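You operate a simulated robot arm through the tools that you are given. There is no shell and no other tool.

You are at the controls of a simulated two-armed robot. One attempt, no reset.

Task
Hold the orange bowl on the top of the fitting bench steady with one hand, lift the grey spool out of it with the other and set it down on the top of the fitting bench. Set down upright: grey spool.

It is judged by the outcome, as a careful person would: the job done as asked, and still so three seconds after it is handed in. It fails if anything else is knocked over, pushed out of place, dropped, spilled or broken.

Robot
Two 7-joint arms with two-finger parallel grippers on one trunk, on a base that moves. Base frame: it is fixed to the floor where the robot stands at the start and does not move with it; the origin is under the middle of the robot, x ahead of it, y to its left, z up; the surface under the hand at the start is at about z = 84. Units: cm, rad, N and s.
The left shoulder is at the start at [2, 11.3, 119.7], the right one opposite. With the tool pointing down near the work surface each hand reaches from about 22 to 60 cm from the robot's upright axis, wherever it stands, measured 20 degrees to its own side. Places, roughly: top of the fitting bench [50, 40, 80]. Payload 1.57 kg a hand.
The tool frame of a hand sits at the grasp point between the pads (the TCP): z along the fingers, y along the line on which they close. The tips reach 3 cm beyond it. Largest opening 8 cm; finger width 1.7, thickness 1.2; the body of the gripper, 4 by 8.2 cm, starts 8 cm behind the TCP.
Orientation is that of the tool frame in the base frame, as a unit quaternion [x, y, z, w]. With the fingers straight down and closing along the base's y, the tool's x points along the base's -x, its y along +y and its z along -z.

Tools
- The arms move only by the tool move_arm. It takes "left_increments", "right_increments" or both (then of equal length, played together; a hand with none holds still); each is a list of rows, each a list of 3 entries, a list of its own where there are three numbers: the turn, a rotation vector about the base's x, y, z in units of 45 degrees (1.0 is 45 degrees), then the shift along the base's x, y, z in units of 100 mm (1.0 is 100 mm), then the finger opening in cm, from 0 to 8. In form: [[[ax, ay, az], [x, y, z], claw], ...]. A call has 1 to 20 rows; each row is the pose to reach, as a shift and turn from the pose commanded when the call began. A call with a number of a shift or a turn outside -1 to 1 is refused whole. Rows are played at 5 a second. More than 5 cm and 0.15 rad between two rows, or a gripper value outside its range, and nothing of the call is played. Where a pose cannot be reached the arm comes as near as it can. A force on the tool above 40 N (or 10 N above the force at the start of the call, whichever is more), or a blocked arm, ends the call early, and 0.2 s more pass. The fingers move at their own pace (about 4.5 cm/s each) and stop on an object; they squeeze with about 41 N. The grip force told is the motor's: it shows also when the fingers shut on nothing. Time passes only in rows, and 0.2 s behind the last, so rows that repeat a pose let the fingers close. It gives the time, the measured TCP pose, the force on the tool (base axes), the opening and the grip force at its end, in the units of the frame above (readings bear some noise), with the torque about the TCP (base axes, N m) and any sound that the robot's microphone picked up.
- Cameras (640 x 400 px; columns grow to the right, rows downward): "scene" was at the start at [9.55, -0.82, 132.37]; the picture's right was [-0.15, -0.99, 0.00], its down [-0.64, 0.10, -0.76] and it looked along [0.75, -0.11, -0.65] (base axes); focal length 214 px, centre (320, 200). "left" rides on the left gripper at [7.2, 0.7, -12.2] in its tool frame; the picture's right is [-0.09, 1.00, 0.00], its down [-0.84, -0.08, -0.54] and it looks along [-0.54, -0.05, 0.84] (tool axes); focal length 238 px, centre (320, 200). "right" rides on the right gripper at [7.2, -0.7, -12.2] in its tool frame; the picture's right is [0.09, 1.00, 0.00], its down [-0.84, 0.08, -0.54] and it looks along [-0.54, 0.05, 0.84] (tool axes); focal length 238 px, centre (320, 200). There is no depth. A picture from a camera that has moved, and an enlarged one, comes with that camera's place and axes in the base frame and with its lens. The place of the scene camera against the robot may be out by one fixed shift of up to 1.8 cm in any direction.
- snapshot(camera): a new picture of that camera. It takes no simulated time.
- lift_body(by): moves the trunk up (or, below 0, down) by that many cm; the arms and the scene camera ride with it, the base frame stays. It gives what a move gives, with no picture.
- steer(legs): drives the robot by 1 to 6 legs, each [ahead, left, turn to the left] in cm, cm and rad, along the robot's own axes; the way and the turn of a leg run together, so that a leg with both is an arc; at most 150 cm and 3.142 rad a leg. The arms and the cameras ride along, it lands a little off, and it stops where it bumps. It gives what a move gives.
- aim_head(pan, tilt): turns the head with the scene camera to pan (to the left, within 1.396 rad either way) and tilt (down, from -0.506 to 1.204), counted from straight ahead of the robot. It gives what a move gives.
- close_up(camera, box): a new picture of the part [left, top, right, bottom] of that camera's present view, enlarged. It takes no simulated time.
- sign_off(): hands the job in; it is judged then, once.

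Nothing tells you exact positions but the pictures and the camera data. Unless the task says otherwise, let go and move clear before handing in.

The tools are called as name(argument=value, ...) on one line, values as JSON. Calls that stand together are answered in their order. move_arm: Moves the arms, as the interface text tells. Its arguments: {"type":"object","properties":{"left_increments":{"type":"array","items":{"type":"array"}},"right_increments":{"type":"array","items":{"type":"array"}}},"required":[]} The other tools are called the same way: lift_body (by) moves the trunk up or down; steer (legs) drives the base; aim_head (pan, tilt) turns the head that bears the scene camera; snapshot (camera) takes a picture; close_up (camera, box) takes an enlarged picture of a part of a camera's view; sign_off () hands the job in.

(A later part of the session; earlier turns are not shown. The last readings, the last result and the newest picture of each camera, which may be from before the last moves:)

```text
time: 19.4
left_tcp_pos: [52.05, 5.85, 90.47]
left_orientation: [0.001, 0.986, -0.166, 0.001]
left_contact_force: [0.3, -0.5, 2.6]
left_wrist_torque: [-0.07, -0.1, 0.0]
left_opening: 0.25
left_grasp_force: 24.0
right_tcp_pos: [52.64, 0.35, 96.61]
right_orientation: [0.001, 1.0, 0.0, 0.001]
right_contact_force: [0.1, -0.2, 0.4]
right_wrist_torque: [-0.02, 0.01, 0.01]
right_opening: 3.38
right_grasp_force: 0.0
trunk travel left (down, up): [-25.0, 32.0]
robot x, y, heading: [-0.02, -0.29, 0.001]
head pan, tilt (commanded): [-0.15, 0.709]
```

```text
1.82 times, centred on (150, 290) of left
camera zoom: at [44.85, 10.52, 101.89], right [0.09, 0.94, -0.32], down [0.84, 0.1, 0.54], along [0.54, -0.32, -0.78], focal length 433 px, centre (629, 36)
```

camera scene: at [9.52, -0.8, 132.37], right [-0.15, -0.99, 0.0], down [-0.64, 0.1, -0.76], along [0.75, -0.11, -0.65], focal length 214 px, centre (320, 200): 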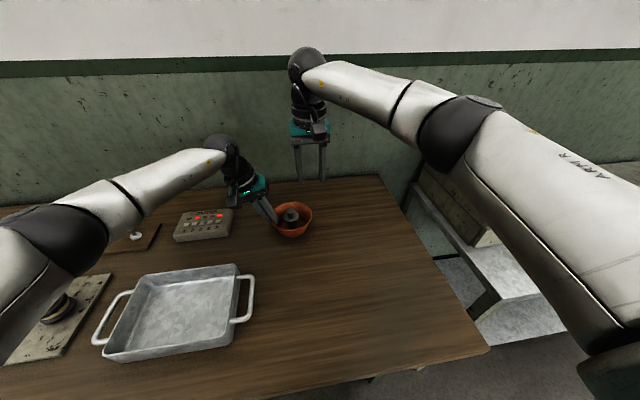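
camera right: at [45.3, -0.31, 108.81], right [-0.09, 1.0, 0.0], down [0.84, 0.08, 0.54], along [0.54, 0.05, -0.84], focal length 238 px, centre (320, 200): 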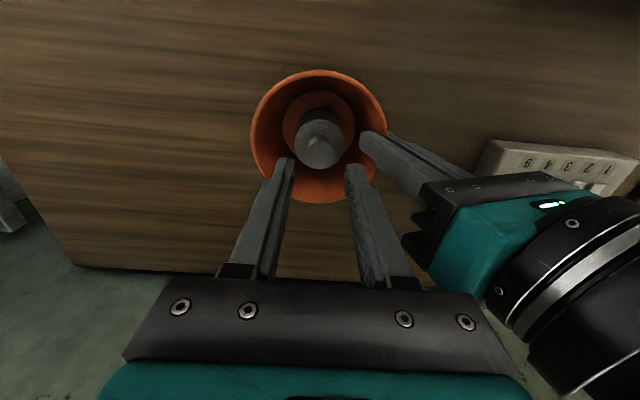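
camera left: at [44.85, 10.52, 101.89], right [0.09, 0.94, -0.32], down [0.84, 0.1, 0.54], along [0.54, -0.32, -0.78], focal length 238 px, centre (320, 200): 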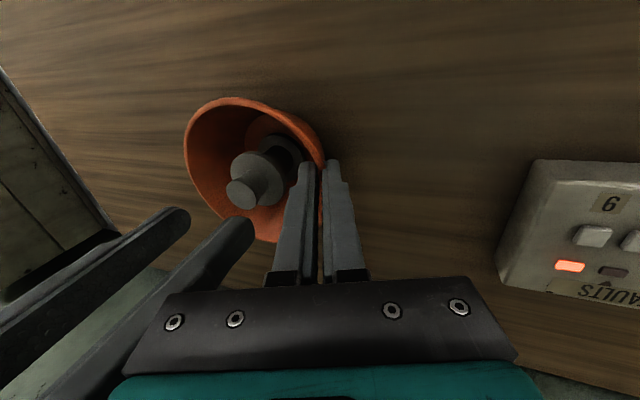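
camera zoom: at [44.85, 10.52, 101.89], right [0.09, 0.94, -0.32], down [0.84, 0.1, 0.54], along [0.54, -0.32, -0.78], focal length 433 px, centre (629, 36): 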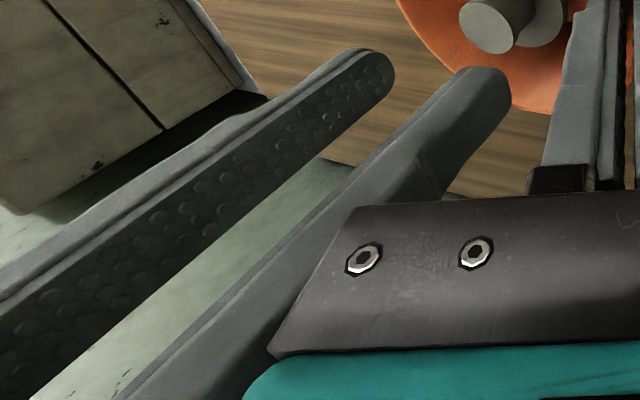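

The straight-down approach would leave only 2–4 mm between the gripper bodies. I'll lean the right hand 35° back toward the robot, about its closing axis. The pads stay flush with the knob, and the body clears the left hand.

move_arm(right_increments=[[[0, -0.13, 0], [-0.03, 0, 0.02], 3.4], [[0, -0.26, 0], [-0.05, 0, 0.04], 3.4], [[0, -0.39, 0], [-0.07, 0, 0.04], 3.4], [[0, -0.52, 0], [-0.09, 0, 0.04], 3.4], [[0, -0.65, 0], [-0.11, 0, 0.02], 3.4], [[0, -0.778, 0], [-0.12, 0, 0.0], 3.4], [[0, -0.778, 0], [-0.12, 0, 0.0], 3.4]])

snapshot(camera="right")

snapshot(camera="scene")

snapshot(camera="left")

```text
time: 21.0
left_tcp_pos: [52.01, 6.01, 90.34]
left_orientation: [0.0, 0.986, -0.166, 0.0]
left_contact_force: [1.2, -0.3, 1.9]
left_wrist_torque: [-0.07, -0.1, -0.02]
left_opening: 0.27
left_grasp_force: 24.6
right_tcp_pos: [51.43, 0.44, 96.55]
right_orientation: [0.0, 0.953, 0.001, 0.302]
right_contact_force: [0.5, 0.3, 0.3]
right_wrist_torque: [0.01, -0.02, 0.01]
right_opening: 3.4
right_grasp_force: 0.0
trunk travel left (down, up): [-25.0, 32.0]
robot x, y, heading: [0.13, -0.31, 0.0]
head pan, tilt (commanded): [-0.15, 0.709]
```

```text
taken
camera right: at [38.39, -0.29, 102.49], right [-0.07, 1.0, -0.05], down [0.37, 0.08, 0.92], along [0.93, 0.05, -0.38], focal length 238 px, centre (320, 200)
```

right: 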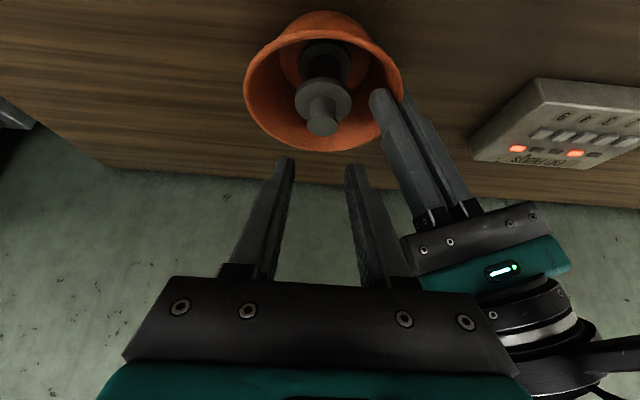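

```text
taken
camera scene: at [9.53, -0.82, 132.37], right [-0.15, -0.99, 0.0], down [-0.64, 0.1, -0.76], along [0.75, -0.11, -0.65], focal length 214 px, centre (320, 200)
```

scene: 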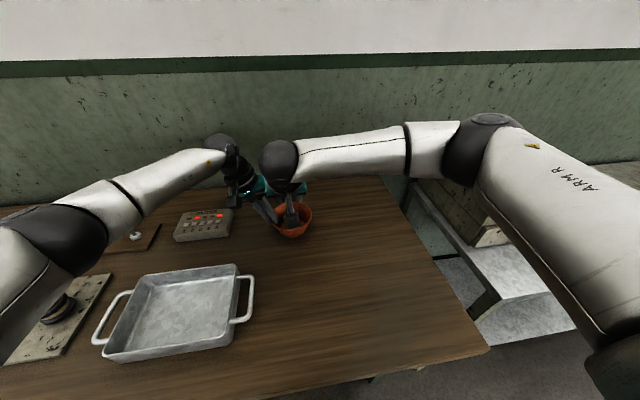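

```text
taken
camera left: at [44.85, 10.52, 101.89], right [0.09, 0.94, -0.32], down [0.84, 0.1, 0.54], along [0.54, -0.32, -0.78], focal length 238 px, centre (320, 200)
```

left: 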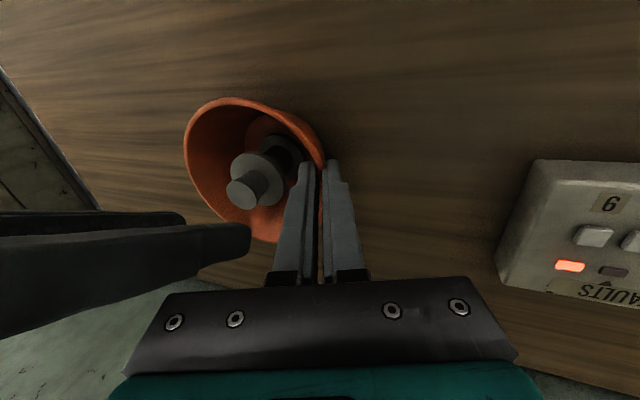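

close_up(camera="right", box=[230, 0, 430, 190])

close_up(camera="scene", box=[220, 130, 340, 245])

```text
2.11 times, centred on (330, 95) of right
camera zoom: at [38.39, -0.29, 102.49], right [-0.07, 1.0, -0.05], down [0.37, 0.08, 0.92], along [0.93, 0.05, -0.38], focal length 502 px, centre (299, 421)
```

zoom: 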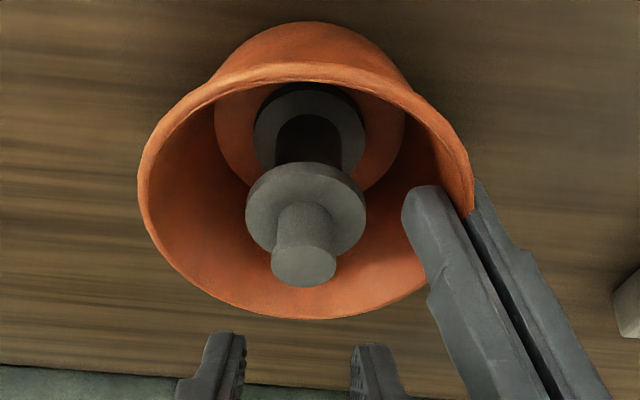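

```text
3.48 times, centred on (280, 188) of scene
camera zoom: at [9.53, -0.82, 132.37], right [-0.15, -0.99, 0.0], down [-0.64, 0.1, -0.76], along [0.75, -0.11, -0.65], focal length 746 px, centre (459, 244)
```

zoom: 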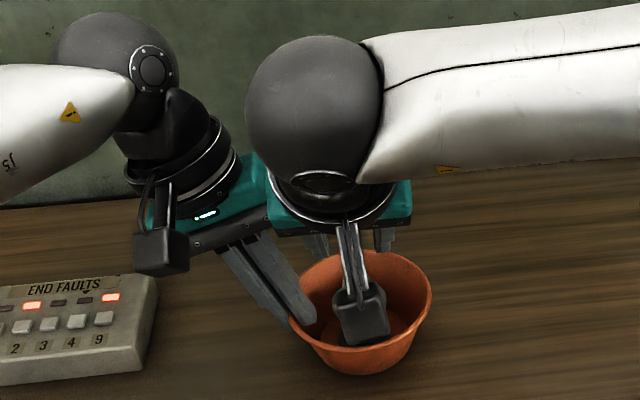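

The leaned pose gives ample clearance, and the spool stands vertical with its knob centred between the right fingers (≈ 52.5, 0.32). Now I descend around the knob to just above the flange.

move_arm(right_increments=[[[0, 0, 0], [0, 0, -0.06], 3.4], [[0, 0, 0], [0, 0, -0.12], 3.4], [[0, 0, 0], [0, 0, -0.18], 3.4], [[0, 0, 0], [0, 0, -0.24], 3.4], [[0, 0, 0], [0, 0, -0.3], 3.4], [[0, 0, 0], [0, 0, -0.34], 3.4], [[0, 0, 0], [0, 0, -0.38], 3.4], [[0, 0, 0], [0, 0, -0.405], 3.4], [[0, 0, 0], [0, 0, -0.405], 3.4]])

close_up(camera="right", box=[210, 40, 430, 220])

close_up(camera="left", box=[140, 80, 360, 260])

snapshot(camera="right")

```text
time: 23.0
left_tcp_pos: [51.99, 5.89, 90.45]
left_orientation: [0.0, 0.986, -0.166, 0.0]
left_contact_force: [-0.3, -0.5, 0.9]
left_wrist_torque: [-0.05, -0.05, 0.01]
left_opening: 0.23
left_grasp_force: 23.7
right_tcp_pos: [51.33, 0.31, 92.59]
right_orientation: [0.001, 0.954, 0.0, 0.301]
right_contact_force: [-0.6, 0.1, -0.5]
right_wrist_torque: [0.02, 0.01, 0.03]
right_opening: 3.4
right_grasp_force: 0.0
trunk travel left (down, up): [-25.0, 32.0]
robot x, y, heading: [-0.07, -0.22, 0.002]
head pan, tilt (commanded): [-0.15, 0.709]
```

```text
2.22 times, centred on (320, 130) of right
camera zoom: at [38.43, -0.3, 98.42], right [-0.07, 1.0, -0.05], down [0.37, 0.08, 0.92], along [0.92, 0.05, -0.38], focal length 530 px, centre (320, 356)
```

zoom: 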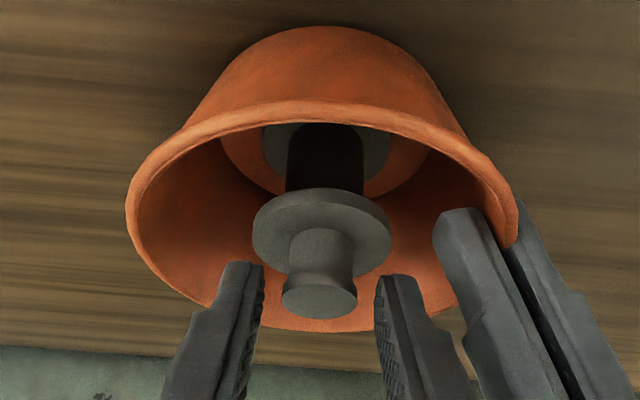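

```text
2.22 times, centred on (250, 170) of left
camera zoom: at [44.86, 10.52, 101.89], right [0.09, 0.94, -0.32], down [0.84, 0.1, 0.54], along [0.54, -0.32, -0.78], focal length 530 px, centre (476, 267)
```

zoom: 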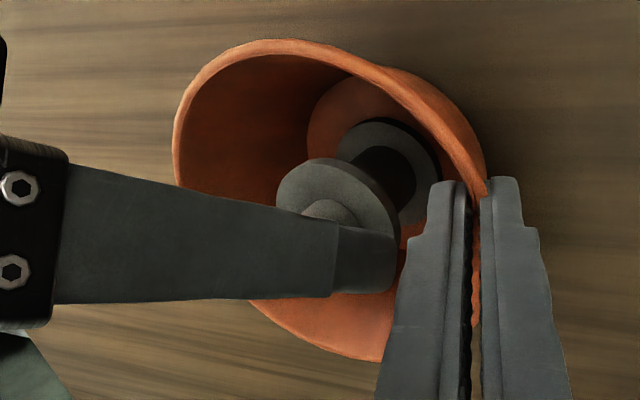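

```text
taken
camera right: at [38.43, -0.3, 98.42], right [-0.07, 1.0, -0.05], down [0.37, 0.08, 0.92], along [0.92, 0.05, -0.38], focal length 238 px, centre (320, 200)
```

right: 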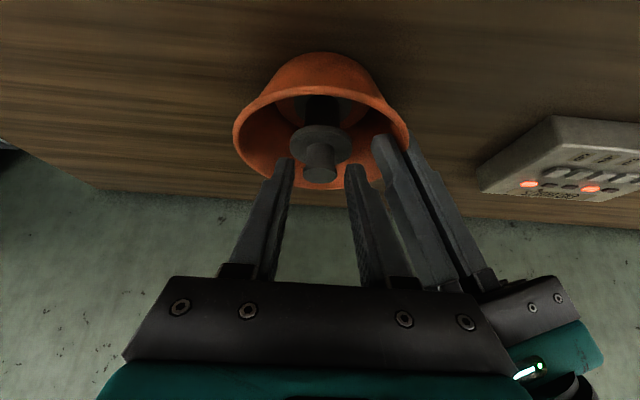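

The right fingertips flank the knob symmetrically, just above the flange, with no contact yet. I'm closing gently.

move_arm(right_increments=[[[0, 0, 0], [0, 0, 0], 3.0], [[0, 0, 0], [0, 0, 0], 2.7], [[0, 0, 0], [0, 0, 0], 2.4], [[0, 0, 0], [0, 0, 0], 2.1], [[0, 0, 0], [0, 0, 0], 1.7], [[0, 0, 0], [0, 0, 0], 1.2], [[0, 0, 0], [0, 0, 0], 0.6], [[0, 0, 0], [0, 0, 0], 0.0], [[0, 0, 0], [0, 0, 0], 0.0]])

close_up(camera="right", box=[210, 40, 430, 220])

close_up(camera="left", box=[140, 80, 360, 260])

```text
time: 25.0
left_tcp_pos: [52.03, 5.87, 90.44]
left_orientation: [0.0, 0.986, -0.165, 0.0]
left_contact_force: [0.5, 0.7, 0.1]
left_wrist_torque: [-0.02, -0.09, 0.01]
left_opening: 0.26
left_grasp_force: 24.0
right_tcp_pos: [51.46, 0.32, 92.46]
right_orientation: [0.0, 0.954, 0.0, 0.301]
right_contact_force: [-0.3, 1.0, 0.0]
right_wrist_torque: [0.0, 0.01, 0.03]
right_opening: 2.16
right_grasp_force: 34.7
trunk travel left (down, up): [-25.0, 32.0]
robot x, y, heading: [0.21, -0.05, -0.004]
head pan, tilt (commanded): [-0.15, 0.709]
```

```text
2.22 times, centred on (320, 130) of right
camera zoom: at [38.43, -0.3, 98.43], right [-0.07, 1.0, -0.05], down [0.37, 0.08, 0.92], along [0.92, 0.05, -0.38], focal length 530 px, centre (320, 356)
```

zoom: 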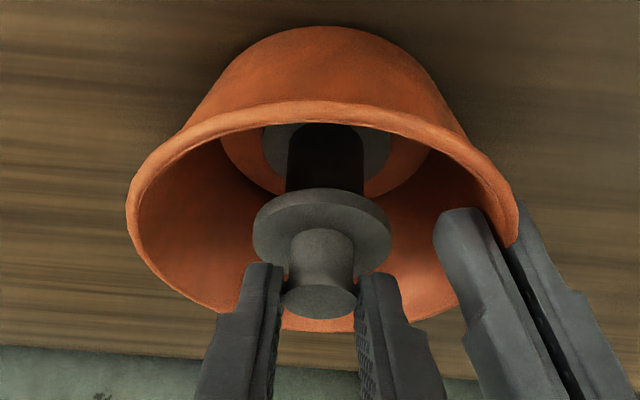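

```text
2.22 times, centred on (250, 170) of left
camera zoom: at [44.86, 10.52, 101.88], right [0.09, 0.94, -0.32], down [0.84, 0.1, 0.54], along [0.54, -0.32, -0.78], focal length 530 px, centre (476, 267)
```

zoom: 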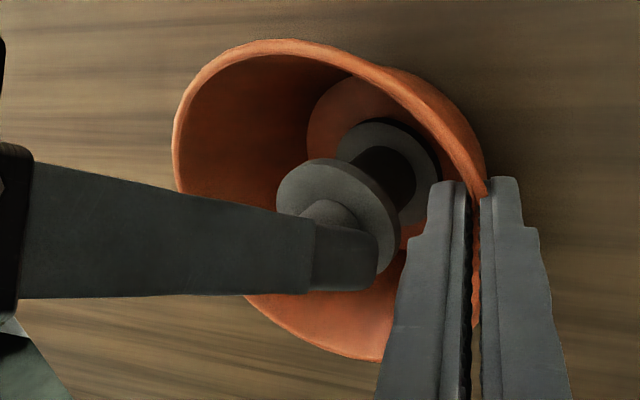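

The right hand has a firm grip on the knob (2.16 cm, ~35 N) and nothing else moved. I'm lifting the spool straight up slowly while the left hand holds the bowl.

move_arm(right_increments=[[[0, 0, 0], [0, 0, 0.02], 0], [[0, 0, 0], [0, 0, 0.05], 0], [[0, 0, 0], [0, 0, 0.08], 0], [[0, 0, 0], [0, 0, 0.12], 0], [[0, 0, 0], [0, 0, 0.16], 0], [[0, 0, 0], [0, 0, 0.2], 0], [[0, 0, 0], [0, 0, 0.2], 0]])

close_up(camera="right", box=[210, 40, 430, 220])

close_up(camera="left", box=[140, 80, 360, 260])

```text
time: 26.6
left_tcp_pos: [51.88, 5.91, 90.48]
left_orientation: [0.001, 0.986, -0.165, 0.0]
left_contact_force: [-0.3, 0.4, 0.7]
left_wrist_torque: [-0.02, -0.06, 0.05]
left_opening: 0.24
left_grasp_force: 23.3
right_tcp_pos: [51.4, 0.36, 94.63]
right_orientation: [0.001, 0.954, 0.001, 0.301]
right_contact_force: [0.1, -0.6, -1.0]
right_wrist_torque: [-0.03, 0.03, 0.03]
right_opening: 2.17
right_grasp_force: 34.3
trunk travel left (down, up): [-25.0, 32.0]
robot x, y, heading: [0.21, 0.18, -0.003]
head pan, tilt (commanded): [-0.15, 0.709]
```

```text
2.22 times, centred on (320, 130) of right
camera zoom: at [38.42, -0.27, 100.44], right [-0.07, 1.0, -0.05], down [0.37, 0.08, 0.92], along [0.92, 0.05, -0.38], focal length 530 px, centre (320, 356)
```

zoom: 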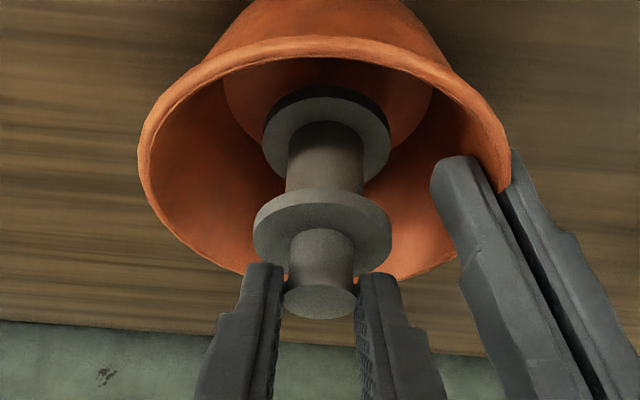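

```text
2.22 times, centred on (250, 170) of left
camera zoom: at [44.86, 10.52, 101.88], right [0.09, 0.94, -0.32], down [0.84, 0.1, 0.54], along [0.54, -0.32, -0.78], focal length 530 px, centre (476, 267)
```

zoom: 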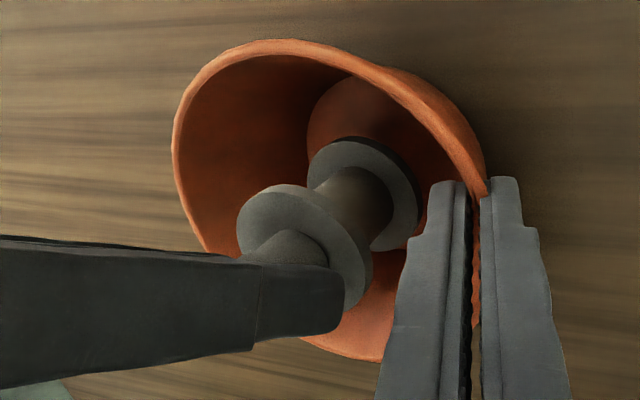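

The spool is rising cleanly and the bowl hasn't moved. I'll continue up well clear of the rim, then carry it to open bench on the right.

move_arm(right_increments=[[[0, 0, 0], [0, 0, 0.08], 0], [[0, 0, 0], [0, 0, 0.16], 0], [[0, 0, 0], [0, 0, 0.24], 0], [[0, 0, 0], [0, 0, 0.32], 0], [[0, 0, 0], [0, 0, 0.4], 0], [[0, 0, 0], [0, 0, 0.48], 0], [[0, 0, 0], [0, 0, 0.56], 0], [[0, 0, 0], [0, 0, 0.64], 0], [[0, 0, 0], [0, 0, 0.68], 0], [[0, 0, 0], [0, 0, 0.68], 0]])

snapshot(camera="right")

snapshot(camera="scene")

```text
time: 28.8
left_tcp_pos: [52.13, 5.96, 90.5]
left_orientation: [0.0, 0.986, -0.165, 0.0]
left_contact_force: [0.6, 0.0, 1.7]
left_wrist_torque: [0.0, -0.04, -0.03]
left_opening: 0.21
left_grasp_force: 24.0
right_tcp_pos: [51.57, 0.36, 101.3]
right_orientation: [0.001, 0.954, 0.0, 0.3]
right_contact_force: [-0.6, 0.1, 0.2]
right_wrist_torque: [-0.01, 0.06, 0.01]
right_opening: 2.15
right_grasp_force: 34.4
trunk travel left (down, up): [-25.0, 32.0]
robot x, y, heading: [-0.23, -0.22, -0.001]
head pan, tilt (commanded): [-0.15, 0.709]
```

```text
taken
camera right: at [38.42, -0.28, 107.26], right [-0.07, 1.0, -0.05], down [0.37, 0.08, 0.92], along [0.92, 0.05, -0.38], focal length 238 px, centre (320, 200)
```

right: 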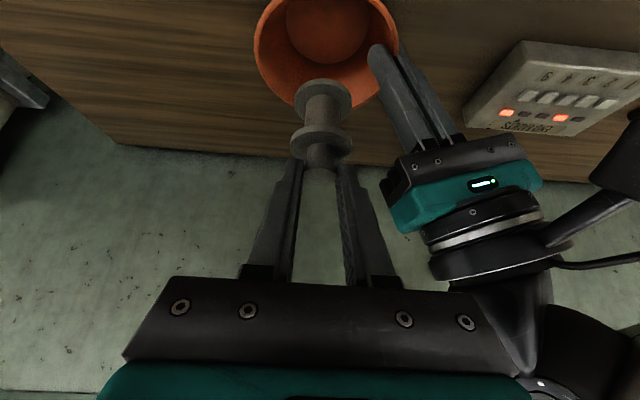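

```text
taken
camera scene: at [9.54, -0.82, 132.37], right [-0.15, -0.99, 0.0], down [-0.64, 0.1, -0.76], along [0.75, -0.11, -0.65], focal length 214 px, centre (320, 200)
```

scene: 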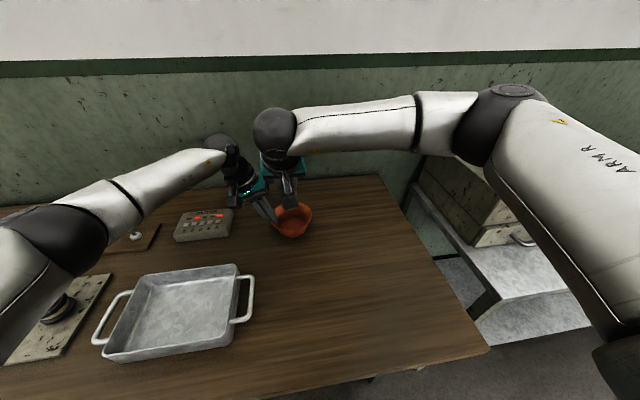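

The spool is fully clear of the bowl. I'm carrying it right and slightly back over open bench.

move_arm(right_increments=[[[0, 0, 0], [-0.02, -0.1, 0], 0], [[0, 0, 0], [-0.06, -0.2, 0], 0], [[0, 0, 0], [-0.12, -0.3, 0], 0], [[0, 0, 0], [-0.18, -0.4, 0], 0], [[0, 0, 0], [-0.24, -0.5, 0], 0], [[0, 0, 0], [-0.3, -0.6, 0], 0], [[0, 0, 0], [-0.36, -0.7, 0], 0], [[0, 0, 0], [-0.42, -0.8, 0], 0], [[0, 0, 0], [-0.48, -0.9, 0], 0], [[0, 0, 0], [-0.54, -1.0, 0], 0], [[0, 0, 0], [-0.54, -1.0, 0], 0]])

move_arm(right_increments=[[[0, 0, 0], [0, -0.1, -0.05], 0], [[0, 0, 0], [0, -0.2, -0.12], 0], [[0, 0, 0], [0, -0.3, -0.2], 0], [[0, 0, 0], [0, -0.35, -0.3], 0], [[0, 0, 0], [0, -0.35, -0.4], 0], [[0, 0, 0], [0, -0.35, -0.5], 0], [[0, 0, 0], [0, -0.35, -0.55], 0], [[0, 0, 0], [0, -0.35, -0.55], 0]])

snapshot(camera="right")

snapshot(camera="scene")

snapshot(camera="left")

```text
time: 31.2
left_tcp_pos: [52.1, 5.78, 90.45]
left_orientation: [0.0, 0.986, -0.165, 0.0]
left_contact_force: [0.4, -0.2, 0.4]
left_wrist_torque: [-0.04, -0.04, 0.01]
left_opening: 0.23
left_grasp_force: 23.4
right_tcp_pos: [45.94, -9.69, 101.35]
right_orientation: [0.001, 0.954, 0.0, 0.301]
right_contact_force: [-0.4, -0.3, -1.0]
right_wrist_torque: [-0.01, 0.03, -0.03]
right_opening: 2.16
right_grasp_force: 34.3
trunk travel left (down, up): [-25.0, 32.0]
robot x, y, heading: [0.12, 0.26, 0.001]
head pan, tilt (commanded): [-0.15, 0.709]
```

```text
time: 33.0
left_tcp_pos: [52.04, 5.85, 90.6]
left_orientation: [0.0, 0.986, -0.165, 0.0]
left_contact_force: [0.7, -0.1, 1.4]
left_wrist_torque: [0.0, -0.03, 0.04]
left_opening: 0.21
left_grasp_force: 23.9
right_tcp_pos: [46.04, -13.18, 95.73]
right_orientation: [0.001, 0.953, 0.0, 0.301]
right_contact_force: [-0.1, 0.0, -0.5]
right_wrist_torque: [0.03, 0.03, -0.03]
right_opening: 2.18
right_grasp_force: 34.8
trunk travel left (down, up): [-25.0, 32.0]
robot x, y, heading: [-0.03, -0.36, 0.0]
head pan, tilt (commanded): [-0.15, 0.709]
```

```text
taken
camera right: at [33.02, -13.81, 101.71], right [-0.07, 1.0, -0.05], down [0.37, 0.08, 0.92], along [0.92, 0.05, -0.38], focal length 238 px, centre (320, 200)
```

right: 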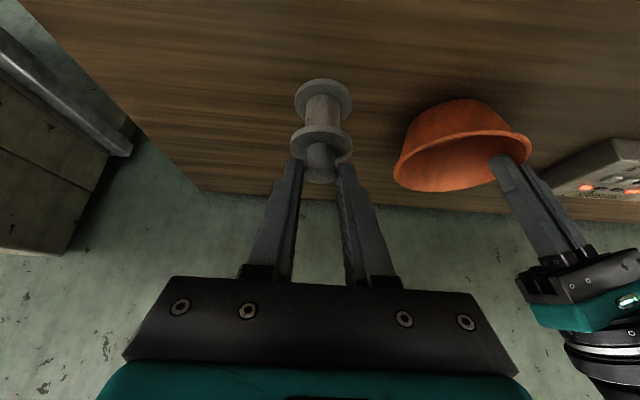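

```text
taken
camera scene: at [9.54, -0.82, 132.37], right [-0.15, -0.99, 0.0], down [-0.64, 0.1, -0.76], along [0.75, -0.11, -0.65], focal length 214 px, centre (320, 200)
```

scene: 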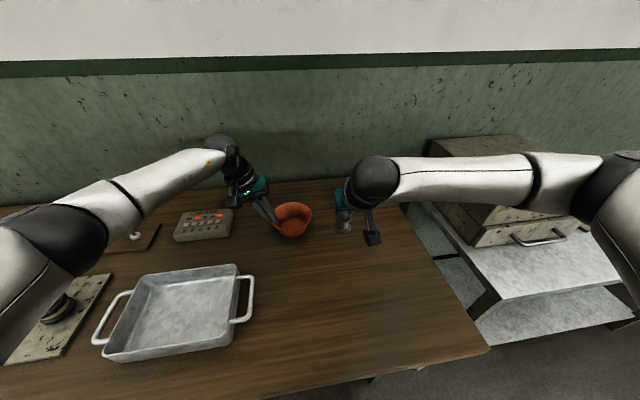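

```text
taken
camera left: at [44.86, 10.52, 101.88], right [0.09, 0.94, -0.32], down [0.84, 0.1, 0.54], along [0.54, -0.32, -0.78], focal length 238 px, centre (320, 200)
```

left: 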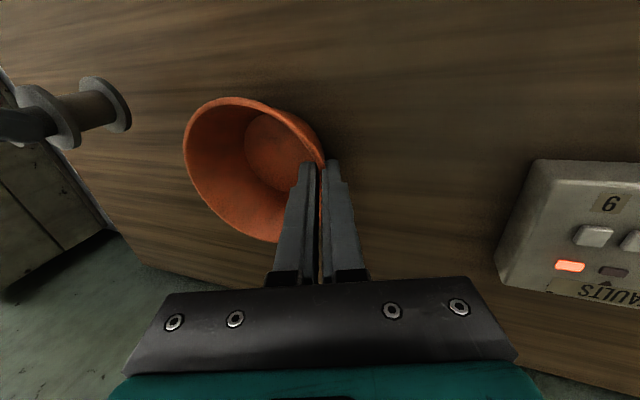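

close_up(camera="scene", box=[300, 180, 400, 260])

move_arm(right_increments=[[[0, 0, 0], [0, 0, -0.06], 0], [[0, 0, 0], [0, 0, -0.12], 0], [[0, 0, 0], [0, 0, -0.17], 0], [[0, 0, 0], [0, 0, -0.22], 0], [[0, 0, 0], [0, 0, -0.26], 0], [[0, 0, 0], [0, 0, -0.3], 0], [[0, 0, 0], [0, 0, -0.3], 0]])

close_up(camera="right", box=[240, 60, 400, 200])

close_up(camera="scene", box=[300, 180, 400, 260])

```text
5.00 times, centred on (350, 220) of scene
camera zoom: at [9.54, -0.82, 132.37], right [-0.15, -0.99, 0.0], down [-0.64, 0.1, -0.76], along [0.75, -0.11, -0.65], focal length 1072 px, centre (170, 100)
```

zoom: 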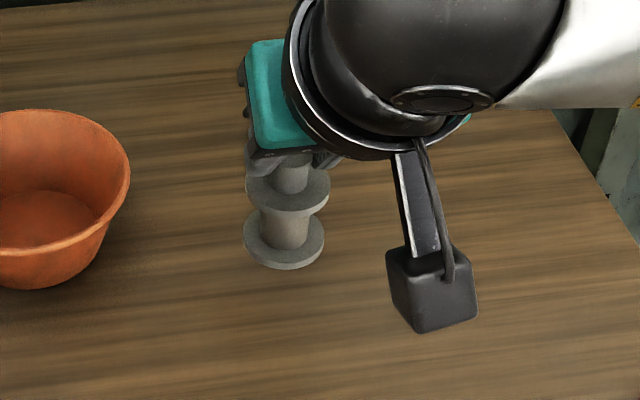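

```text
time: 34.6
left_tcp_pos: [51.98, 5.84, 90.52]
left_orientation: [0.0, 0.986, -0.166, -0.001]
left_contact_force: [0.8, -0.2, 0.9]
left_wrist_torque: [0.01, -0.03, 0.03]
left_opening: 0.25
left_grasp_force: 23.8
right_tcp_pos: [46.03, -13.19, 92.87]
right_orientation: [0.0, 0.954, 0.001, 0.301]
right_contact_force: [0.1, 0.6, -0.3]
right_wrist_torque: [-0.02, 0.01, 0.01]
right_opening: 2.16
right_grasp_force: 34.5
trunk travel left (down, up): [-25.0, 32.0]
robot x, y, heading: [0.32, 0.43, -0.004]
head pan, tilt (commanded): [-0.15, 0.709]
```

```text
2.86 times, centred on (320, 130) of right
camera zoom: at [33.02, -13.8, 98.7], right [-0.07, 1.0, -0.05], down [0.37, 0.08, 0.92], along [0.92, 0.05, -0.38], focal length 681 px, centre (320, 400)
```

zoom: 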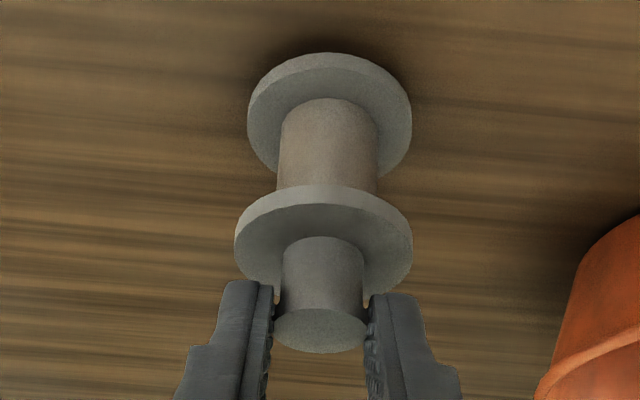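

```text
5.00 times, centred on (350, 220) of scene
camera zoom: at [9.54, -0.82, 132.37], right [-0.15, -0.99, 0.0], down [-0.64, 0.1, -0.76], along [0.75, -0.11, -0.65], focal length 1072 px, centre (170, 100)
```

zoom: 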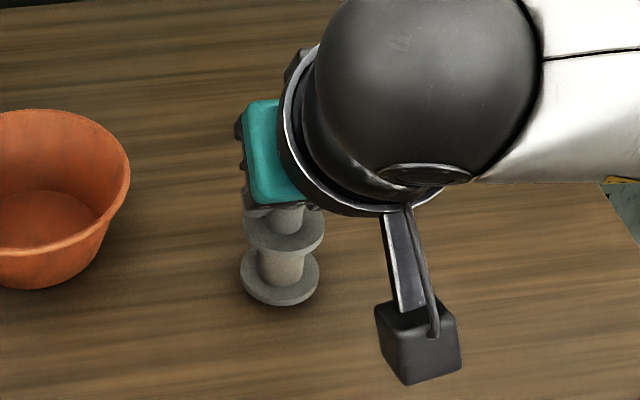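

The spool is upright, about 1 cm above the bench (its shadow is visible). I'm descending in small steps and watching the force for contact.

move_arm(right_increments=[[[0, 0, 0], [0, 0, -0.015], 0], [[0, 0, 0], [0, 0, -0.03], 0], [[0, 0, 0], [0, 0, -0.045], 0], [[0, 0, 0], [0, 0, -0.06], 0], [[0, 0, 0], [0, 0, -0.06], 0]])

close_up(camera="right", box=[240, 60, 400, 200])

move_arm(right_increments=[[[0, 0, 0], [0, 0, -0.01], 0], [[0, 0, 0], [0, 0, -0.02], 0], [[0, 0, 0], [0, 0, -0.02], 0]])

close_up(camera="right", box=[240, 60, 400, 200])

```text
time: 35.8
left_tcp_pos: [52.03, 5.97, 90.44]
left_orientation: [0.0, 0.986, -0.165, 0.0]
left_contact_force: [0.8, 0.0, 0.9]
left_wrist_torque: [-0.01, -0.03, 0.01]
left_opening: 0.21
left_grasp_force: 23.1
right_tcp_pos: [46.05, -13.24, 92.31]
right_orientation: [0.001, 0.954, 0.0, 0.301]
right_contact_force: [0.7, 0.5, -0.6]
right_wrist_torque: [0.04, 0.0, 0.03]
right_opening: 2.14
right_grasp_force: 34.7
trunk travel left (down, up): [-25.0, 32.0]
robot x, y, heading: [0.33, -0.23, -0.001]
head pan, tilt (commanded): [-0.15, 0.709]
```

```text
2.86 times, centred on (320, 130) of right
camera zoom: at [33.0, -13.79, 98.13], right [-0.07, 1.0, -0.05], down [0.37, 0.08, 0.92], along [0.92, 0.05, -0.38], focal length 681 px, centre (320, 400)
```

zoom: 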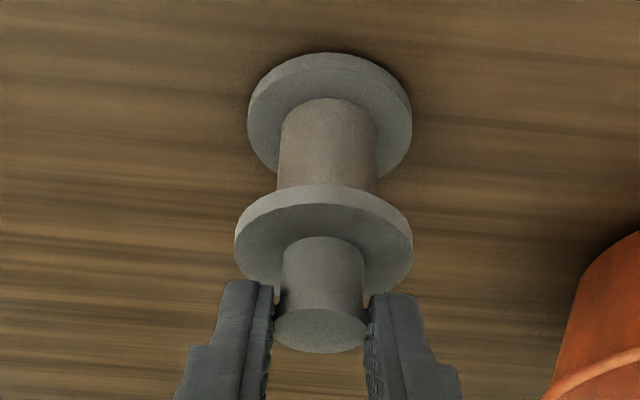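

```text
time: 36.6
left_tcp_pos: [52.0, 6.0, 90.42]
left_orientation: [0.001, 0.986, -0.165, 0.001]
left_contact_force: [-0.1, -0.3, 1.0]
left_wrist_torque: [0.0, 0.03, 0.0]
left_opening: 0.21
left_grasp_force: 23.7
right_tcp_pos: [46.06, -13.14, 92.04]
right_orientation: [0.0, 0.953, 0.001, 0.302]
right_contact_force: [-0.8, -0.5, 2.4]
right_wrist_torque: [0.06, 0.0, -0.01]
right_opening: 2.17
right_grasp_force: 34.7
trunk travel left (down, up): [-25.0, 32.0]
robot x, y, heading: [0.21, -0.29, 0.003]
head pan, tilt (commanded): [-0.15, 0.709]
```

```text
2.86 times, centred on (320, 130) of right
camera zoom: at [33.02, -13.81, 97.97], right [-0.07, 1.0, -0.05], down [0.37, 0.08, 0.92], along [0.93, 0.05, -0.38], focal length 681 px, centre (320, 400)
```

zoom: 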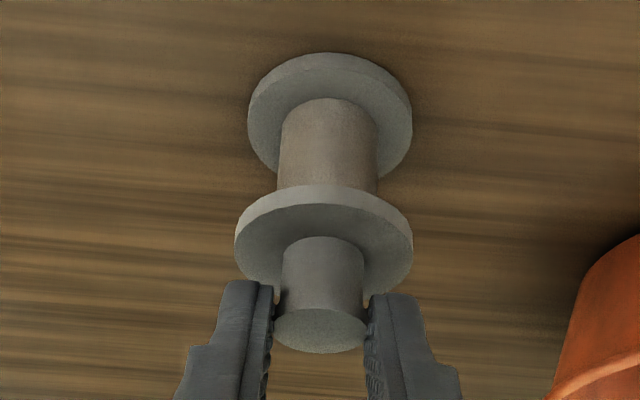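

Contact is showing (+2.4 N upward). One more small step should seat it fully.

move_arm(right_increments=[[[0, 0, 0], [0, 0, -0.006], 0], [[0, 0, 0], [0, 0, -0.006], 0], [[0, 0, 0], [0, 0, -0.006], 0]])

close_up(camera="scene", box=[300, 190, 380, 260])

```text
time: 37.4
left_tcp_pos: [51.92, 5.93, 90.58]
left_orientation: [-0.001, 0.986, -0.165, 0.0]
left_contact_force: [0.1, 0.4, 0.0]
left_wrist_torque: [0.04, 0.03, 0.02]
left_opening: 0.2
left_grasp_force: 23.7
right_tcp_pos: [46.08, -13.11, 92.03]
right_orientation: [0.0, 0.953, 0.001, 0.303]
right_contact_force: [0.0, -2.0, 9.1]
right_wrist_torque: [0.0, -0.06, -0.01]
right_opening: 2.16
right_grasp_force: 33.9
trunk travel left (down, up): [-25.0, 32.0]
robot x, y, heading: [0.45, -0.48, -0.002]
head pan, tilt (commanded): [-0.15, 0.709]
```

```text
5.71 times, centred on (340, 225) of scene
camera zoom: at [9.47, -0.81, 132.38], right [-0.15, -0.99, 0.0], down [-0.64, 0.1, -0.76], along [0.75, -0.11, -0.65], focal length 1226 px, centre (206, 57)
```

zoom: 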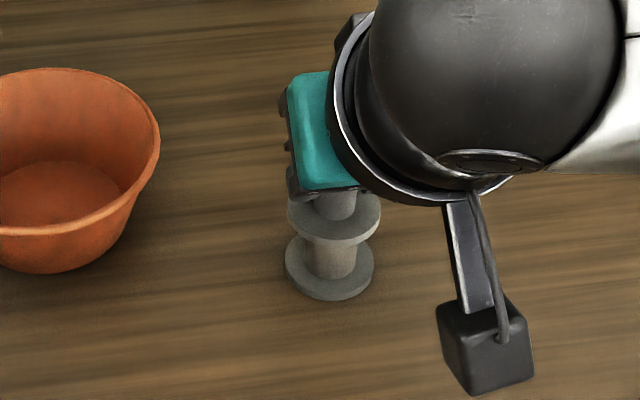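

It is seated (9 N). I'll relieve the pressure slightly, open the right fingers gradually, and check before withdrawing.

move_arm(right_increments=[[[0, 0, 0], [0, 0, 0.005], 0], [[0, 0, 0], [0, 0, 0.005], 1.8], [[0, 0, 0], [0, 0, 0.005], 2.3], [[0, 0, 0], [0, 0, 0.005], 2.6], [[0, 0, 0], [0, 0, 0.005], 3.0], [[0, 0, 0], [0, 0, 0.005], 3.6], [[0, 0, 0], [0, 0, 0.005], 3.8], [[0, 0, 0], [0, 0, 0.005], 3.8]])

close_up(camera="right", box=[240, 60, 400, 200])

```text
time: 39.2
left_tcp_pos: [52.02, 5.88, 90.49]
left_orientation: [0.0, 0.986, -0.164, 0.0]
left_contact_force: [0.2, -0.3, 0.8]
left_wrist_torque: [-0.01, -0.02, 0.01]
left_opening: 0.22
left_grasp_force: 23.9
right_tcp_pos: [46.08, -13.13, 92.14]
right_orientation: [0.001, 0.954, 0.0, 0.3]
right_contact_force: [-0.4, -0.1, 0.4]
right_wrist_torque: [0.0, 0.01, 0.0]
right_opening: 3.82
right_grasp_force: 0.0
trunk travel left (down, up): [-25.0, 32.0]
robot x, y, heading: [-0.19, 0.04, -0.001]
head pan, tilt (commanded): [-0.15, 0.709]
```

```text
2.86 times, centred on (320, 130) of right
camera zoom: at [33.03, -13.8, 97.92], right [-0.07, 1.0, -0.05], down [0.37, 0.08, 0.92], along [0.92, 0.05, -0.38], focal length 681 px, centre (320, 400)
```

zoom: 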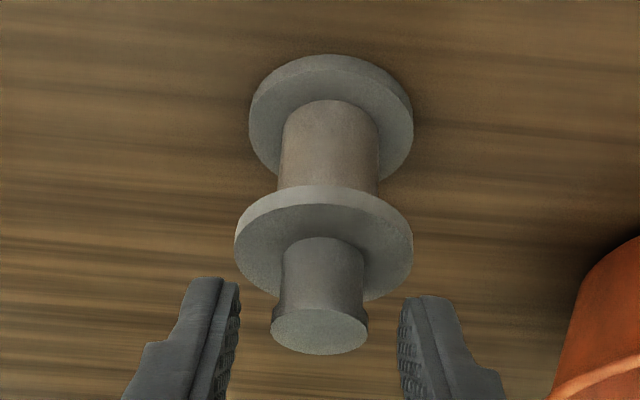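

The spool stands on its own, with fingers clear on both sides. I'm raising the right hand straight up and away, then the left will release the bowl.

move_arm(right_increments=[[[0, 0, 0], [0, 0, 0.05], 3.8], [[0, 0, 0], [0, 0, 0.12], 3.8], [[0, 0, 0], [0, 0, 0.2], 3.8], [[0, 0, 0], [0, 0, 0.3], 3.8], [[0, 0, 0], [0, 0, 0.4], 3.8], [[0, 0, 0], [0, 0, 0.5], 3.8], [[0, 0, 0], [-0.02, -0.1, 0.6], 3.8], [[0, 0, 0], [-0.05, -0.2, 0.7], 3.8], [[0, 0, 0], [-0.08, -0.3, 0.8], 3.8], [[0, 0, 0], [-0.08, -0.3, 0.8], 3.8]])

close_up(camera="left", box=[140, 60, 400, 260])

snapshot(camera="scene")

snapshot(camera="right")

```text
time: 41.4
left_tcp_pos: [52.1, 5.86, 90.46]
left_orientation: [0.0, 0.986, -0.166, 0.0]
left_contact_force: [-1.1, 0.1, 0.8]
left_wrist_torque: [0.0, -0.02, 0.01]
left_opening: 0.23
left_grasp_force: 23.8
right_tcp_pos: [45.21, -16.02, 100.0]
right_orientation: [0.001, 0.953, 0.001, 0.302]
right_contact_force: [0.1, 0.4, -1.0]
right_wrist_torque: [-0.02, -0.02, -0.01]
right_opening: 3.82
right_grasp_force: 0.2
trunk travel left (down, up): [-25.0, 32.0]
robot x, y, heading: [-0.26, 0.16, -0.004]
head pan, tilt (commanded): [-0.15, 0.709]
```

```text
2.00 times, centred on (270, 160) of left
camera zoom: at [44.85, 10.52, 101.88], right [0.09, 0.94, -0.32], down [0.84, 0.1, 0.54], along [0.54, -0.32, -0.78], focal length 477 px, centre (420, 280)
```

zoom: 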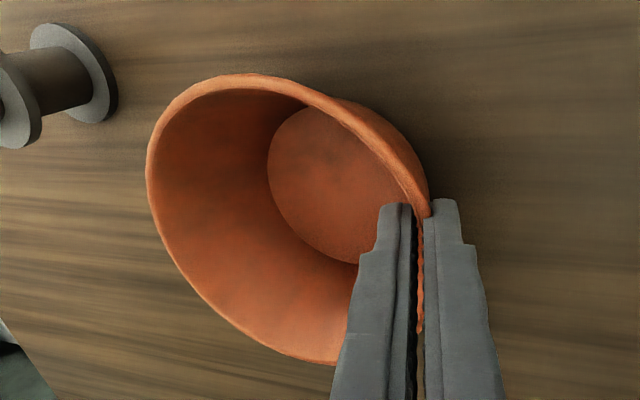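

```text
taken
camera scene: at [9.54, -0.82, 132.37], right [-0.15, -0.99, 0.0], down [-0.64, 0.1, -0.76], along [0.75, -0.11, -0.65], focal length 214 px, centre (320, 200)
```

scene: 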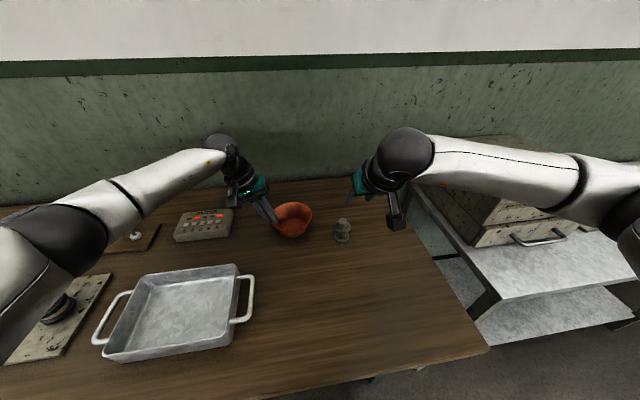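

```text
taken
camera right: at [32.2, -16.79, 105.96], right [-0.07, 1.0, -0.05], down [0.37, 0.08, 0.92], along [0.92, 0.05, -0.38], focal length 238 px, centre (320, 200)
```

right: 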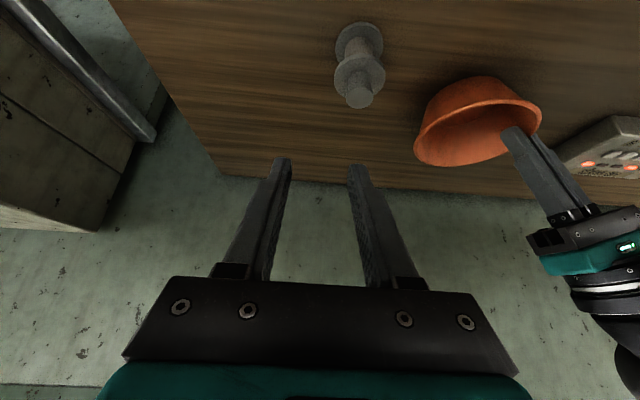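

The spool is standing upright on the bench. Now I open the left fingers gradually to release the bowl.

move_arm(left_increments=[[[0, 0, 0], [0, 0, 0], 0.2], [[0, 0, 0], [0, 0, 0], 0.4], [[0, 0, 0], [0, 0, 0], 0.8], [[0, 0, 0], [0, 0, 0], 1.2], [[0, 0, 0], [0, 0, 0], 1.6], [[0, 0, 0], [0, 0, 0], 2.0], [[0, 0, 0], [0, 0, 0], 2.0], [[0, 0, 0], [0, 0, 0], 2.0]])

close_up(camera="left", box=[140, 60, 400, 260])

close_up(camera="right", box=[400, 50, 560, 180])

```text
time: 43.2
left_tcp_pos: [52.08, 5.86, 90.45]
left_orientation: [0.0, 0.986, -0.165, 0.0]
left_contact_force: [-0.8, -0.1, -0.7]
left_wrist_torque: [0.01, 0.01, 0.01]
left_opening: 1.99
left_grasp_force: 0.0
right_tcp_pos: [45.19, -16.19, 100.05]
right_orientation: [0.001, 0.954, 0.001, 0.3]
right_contact_force: [0.1, -0.2, -0.5]
right_wrist_torque: [-0.01, 0.0, 0.02]
right_opening: 3.8
right_grasp_force: 0.0
trunk travel left (down, up): [-25.0, 32.0]
robot x, y, heading: [-0.01, 0.03, 0.002]
head pan, tilt (commanded): [-0.15, 0.709]
```

```text
2.00 times, centred on (270, 160) of left
camera zoom: at [44.86, 10.52, 101.88], right [0.09, 0.94, -0.32], down [0.84, 0.1, 0.54], along [0.54, -0.32, -0.78], focal length 477 px, centre (420, 280)
```

zoom: 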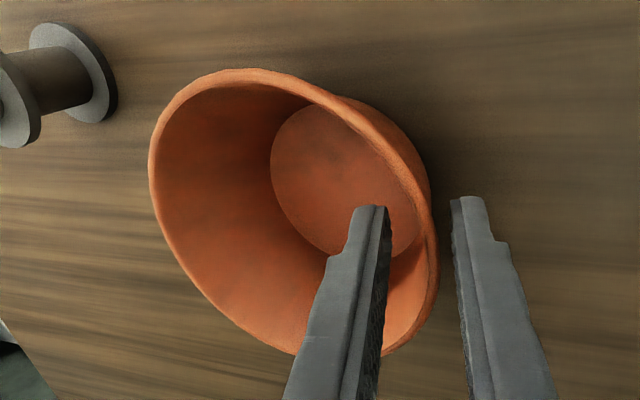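

```text
3.08 times, centred on (480, 115) of right
camera zoom: at [32.21, -16.78, 105.94], right [-0.07, 1.0, -0.05], down [0.37, 0.08, 0.92], along [0.92, 0.05, -0.38], focal length 733 px, centre (-172, 462)
```

zoom: 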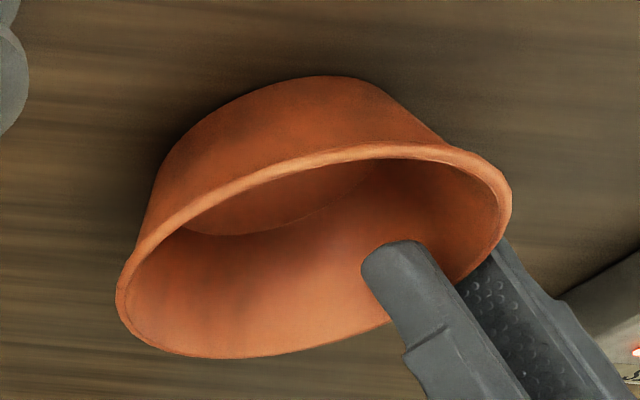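

The bowl is released and resting on the bench. I'm withdrawing the left hand along its finger axis, parallel to the wall.

move_arm(left_increments=[[[0, 0, 0], [0, 0.013, 0.038], 2.0], [[0, 0, 0], [0, 0.033, 0.095], 2.0], [[0, 0, 0], [0, 0.059, 0.17], 2.0], [[0, 0, 0], [0, 0.085, 0.246], 2.0], [[0, 0, 0], [0, 0.117, 0.34], 2.0], [[0, 0, 0], [0, 0.156, 0.454], 2.0], [[0, 0, 0], [0, 0.195, 0.567], 2.0], [[0, 0, 0], [0, 0.26, 0.75], 2.0], [[0, 0, 0], [0, 0.33, 0.95], 2.0], [[0, 0, 0], [0, 0.33, 0.95], 2.0]])

snapshot(camera="scene")

close_up(camera="scene", box=[250, 180, 380, 260])

snapshot(camera="left")

snapshot(camera="right")

```text
time: 45.4
left_tcp_pos: [51.93, 9.26, 99.97]
left_orientation: [0.0, 0.986, -0.165, 0.0]
left_contact_force: [0.0, 0.4, 0.6]
left_wrist_torque: [0.0, 0.0, 0.0]
left_opening: 2.0
left_grasp_force: 0.1
right_tcp_pos: [45.27, -16.09, 100.02]
right_orientation: [0.001, 0.954, 0.001, 0.301]
right_contact_force: [0.0, -1.1, -0.2]
right_wrist_torque: [-0.01, 0.01, -0.02]
right_opening: 3.78
right_grasp_force: 0.0
trunk travel left (down, up): [-25.0, 32.0]
robot x, y, heading: [-0.12, 0.16, -0.001]
head pan, tilt (commanded): [-0.15, 0.709]
```

```text
taken
camera scene: at [9.55, -0.82, 132.36], right [-0.15, -0.99, 0.0], down [-0.64, 0.1, -0.76], along [0.75, -0.11, -0.65], focal length 214 px, centre (320, 200)
```

scene: 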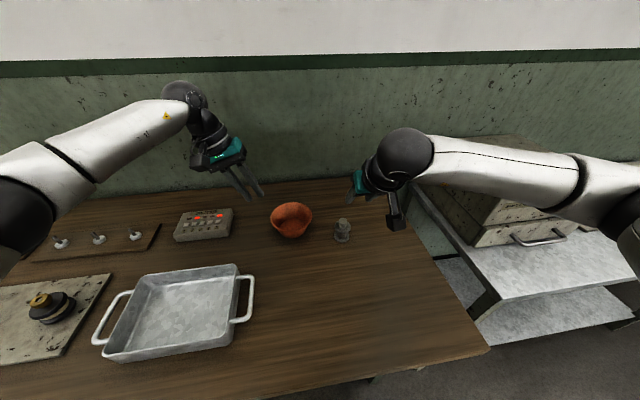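

```text
4.92 times, centred on (315, 220) of scene
camera zoom: at [9.55, -0.82, 132.36], right [-0.15, -0.99, 0.0], down [-0.64, 0.1, -0.76], along [0.75, -0.11, -0.65], focal length 1056 px, centre (345, 102)
```

zoom: 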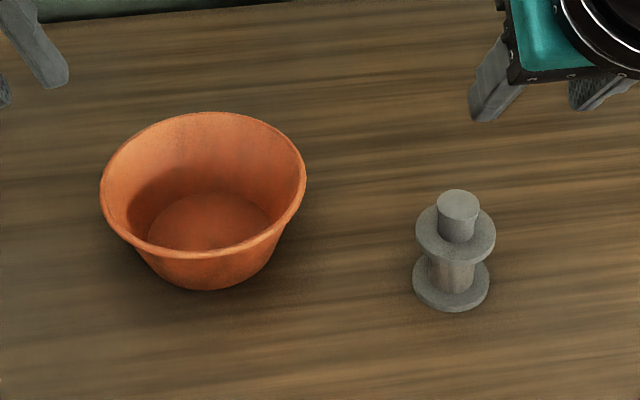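

```text
taken
camera left: at [44.8, 13.82, 111.39], right [0.09, 0.94, -0.32], down [0.84, 0.1, 0.54], along [0.54, -0.32, -0.78], focal length 238 px, centre (320, 200)
```

left: 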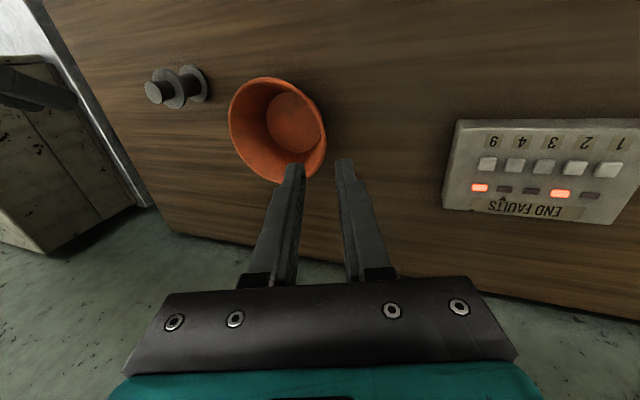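

```text
taken
camera right: at [32.22, -16.78, 105.94], right [-0.07, 1.0, -0.05], down [0.37, 0.08, 0.92], along [0.92, 0.05, -0.38], focal length 238 px, centre (320, 200)
```

right: 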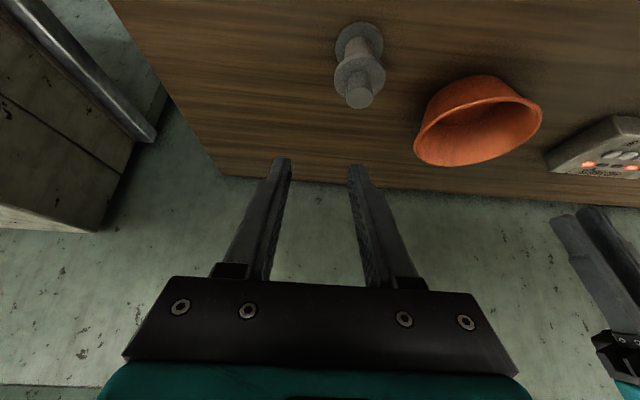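

The spool stands upright on the bench and the bowl sits flat where it was. I'll raise both hands further clear and take a final look before handing in.

move_arm(left_increments=[[[0, 0, 0], [-0.02, 0.04, 0.12], 3], [[0, 0, 0], [-0.04, 0.08, 0.24], 3], [[0, 0, 0], [-0.06, 0.12, 0.36], 3], [[0, 0, 0], [-0.08, 0.16, 0.48], 3], [[0, 0, 0], [-0.1, 0.2, 0.6], 3], [[0, 0, 0], [-0.1, 0.2, 0.6], 3], [[0, 0, 0], [-0.1, 0.2, 0.6], 3]], right_increments=[[[0, 0, 0], [-0.04, -0.03, 0.1], 3.8], [[0, 0, 0], [-0.08, -0.06, 0.2], 3.8], [[0, 0, 0], [-0.12, -0.09, 0.3], 3.8], [[0, 0, 0], [-0.16, -0.12, 0.4], 3.8], [[0, 0, 0], [-0.2, -0.15, 0.5], 3.8], [[0, 0, 0], [-0.2, -0.15, 0.5], 3.8], [[0, 0, 0], [-0.2, -0.15, 0.5], 3.8]])

snapshot(camera="scene")

close_up(camera="scene", box=[250, 180, 380, 260])

```text
time: 47.0
left_tcp_pos: [51.03, 11.12, 105.88]
left_orientation: [0.0, 0.986, -0.165, 0.0]
left_contact_force: [-0.2, 0.6, -0.4]
left_wrist_torque: [-0.03, 0.0, 0.0]
left_opening: 2.99
left_grasp_force: 0.0
right_tcp_pos: [43.12, -17.52, 105.0]
right_orientation: [0.001, 0.953, 0.001, 0.302]
right_contact_force: [-0.2, -0.6, 0.1]
right_wrist_torque: [0.0, 0.03, -0.01]
right_opening: 3.79
right_grasp_force: 0.1
trunk travel left (down, up): [-25.0, 32.0]
robot x, y, heading: [-0.03, 0.06, -0.001]
head pan, tilt (commanded): [-0.15, 0.709]
```

```text
taken
camera scene: at [9.55, -0.82, 132.37], right [-0.15, -0.99, 0.0], down [-0.64, 0.1, -0.76], along [0.75, -0.11, -0.65], focal length 214 px, centre (320, 200)
```

scene: 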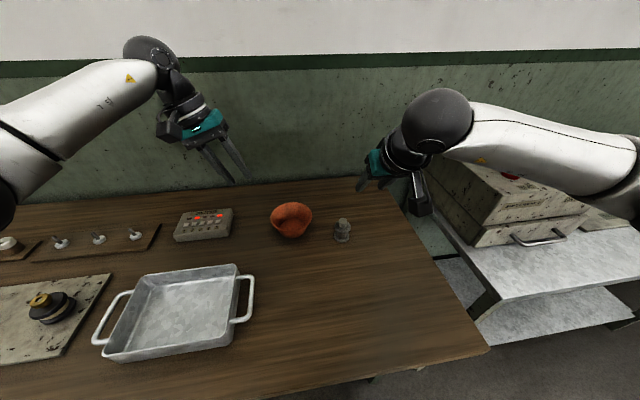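

```text
4.92 times, centred on (315, 220) of scene
camera zoom: at [9.55, -0.82, 132.37], right [-0.15, -0.99, 0.0], down [-0.64, 0.1, -0.76], along [0.75, -0.11, -0.65], focal length 1056 px, centre (345, 102)
```

zoom: 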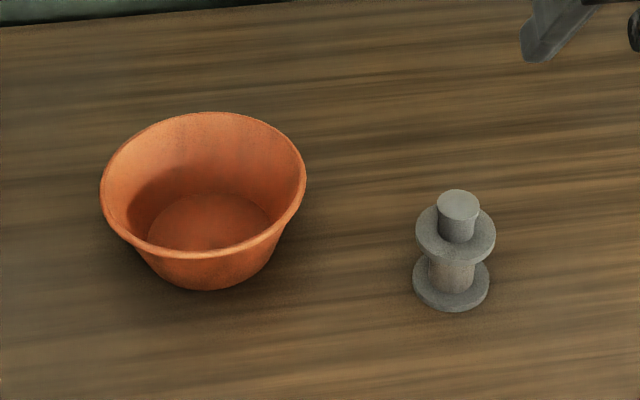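

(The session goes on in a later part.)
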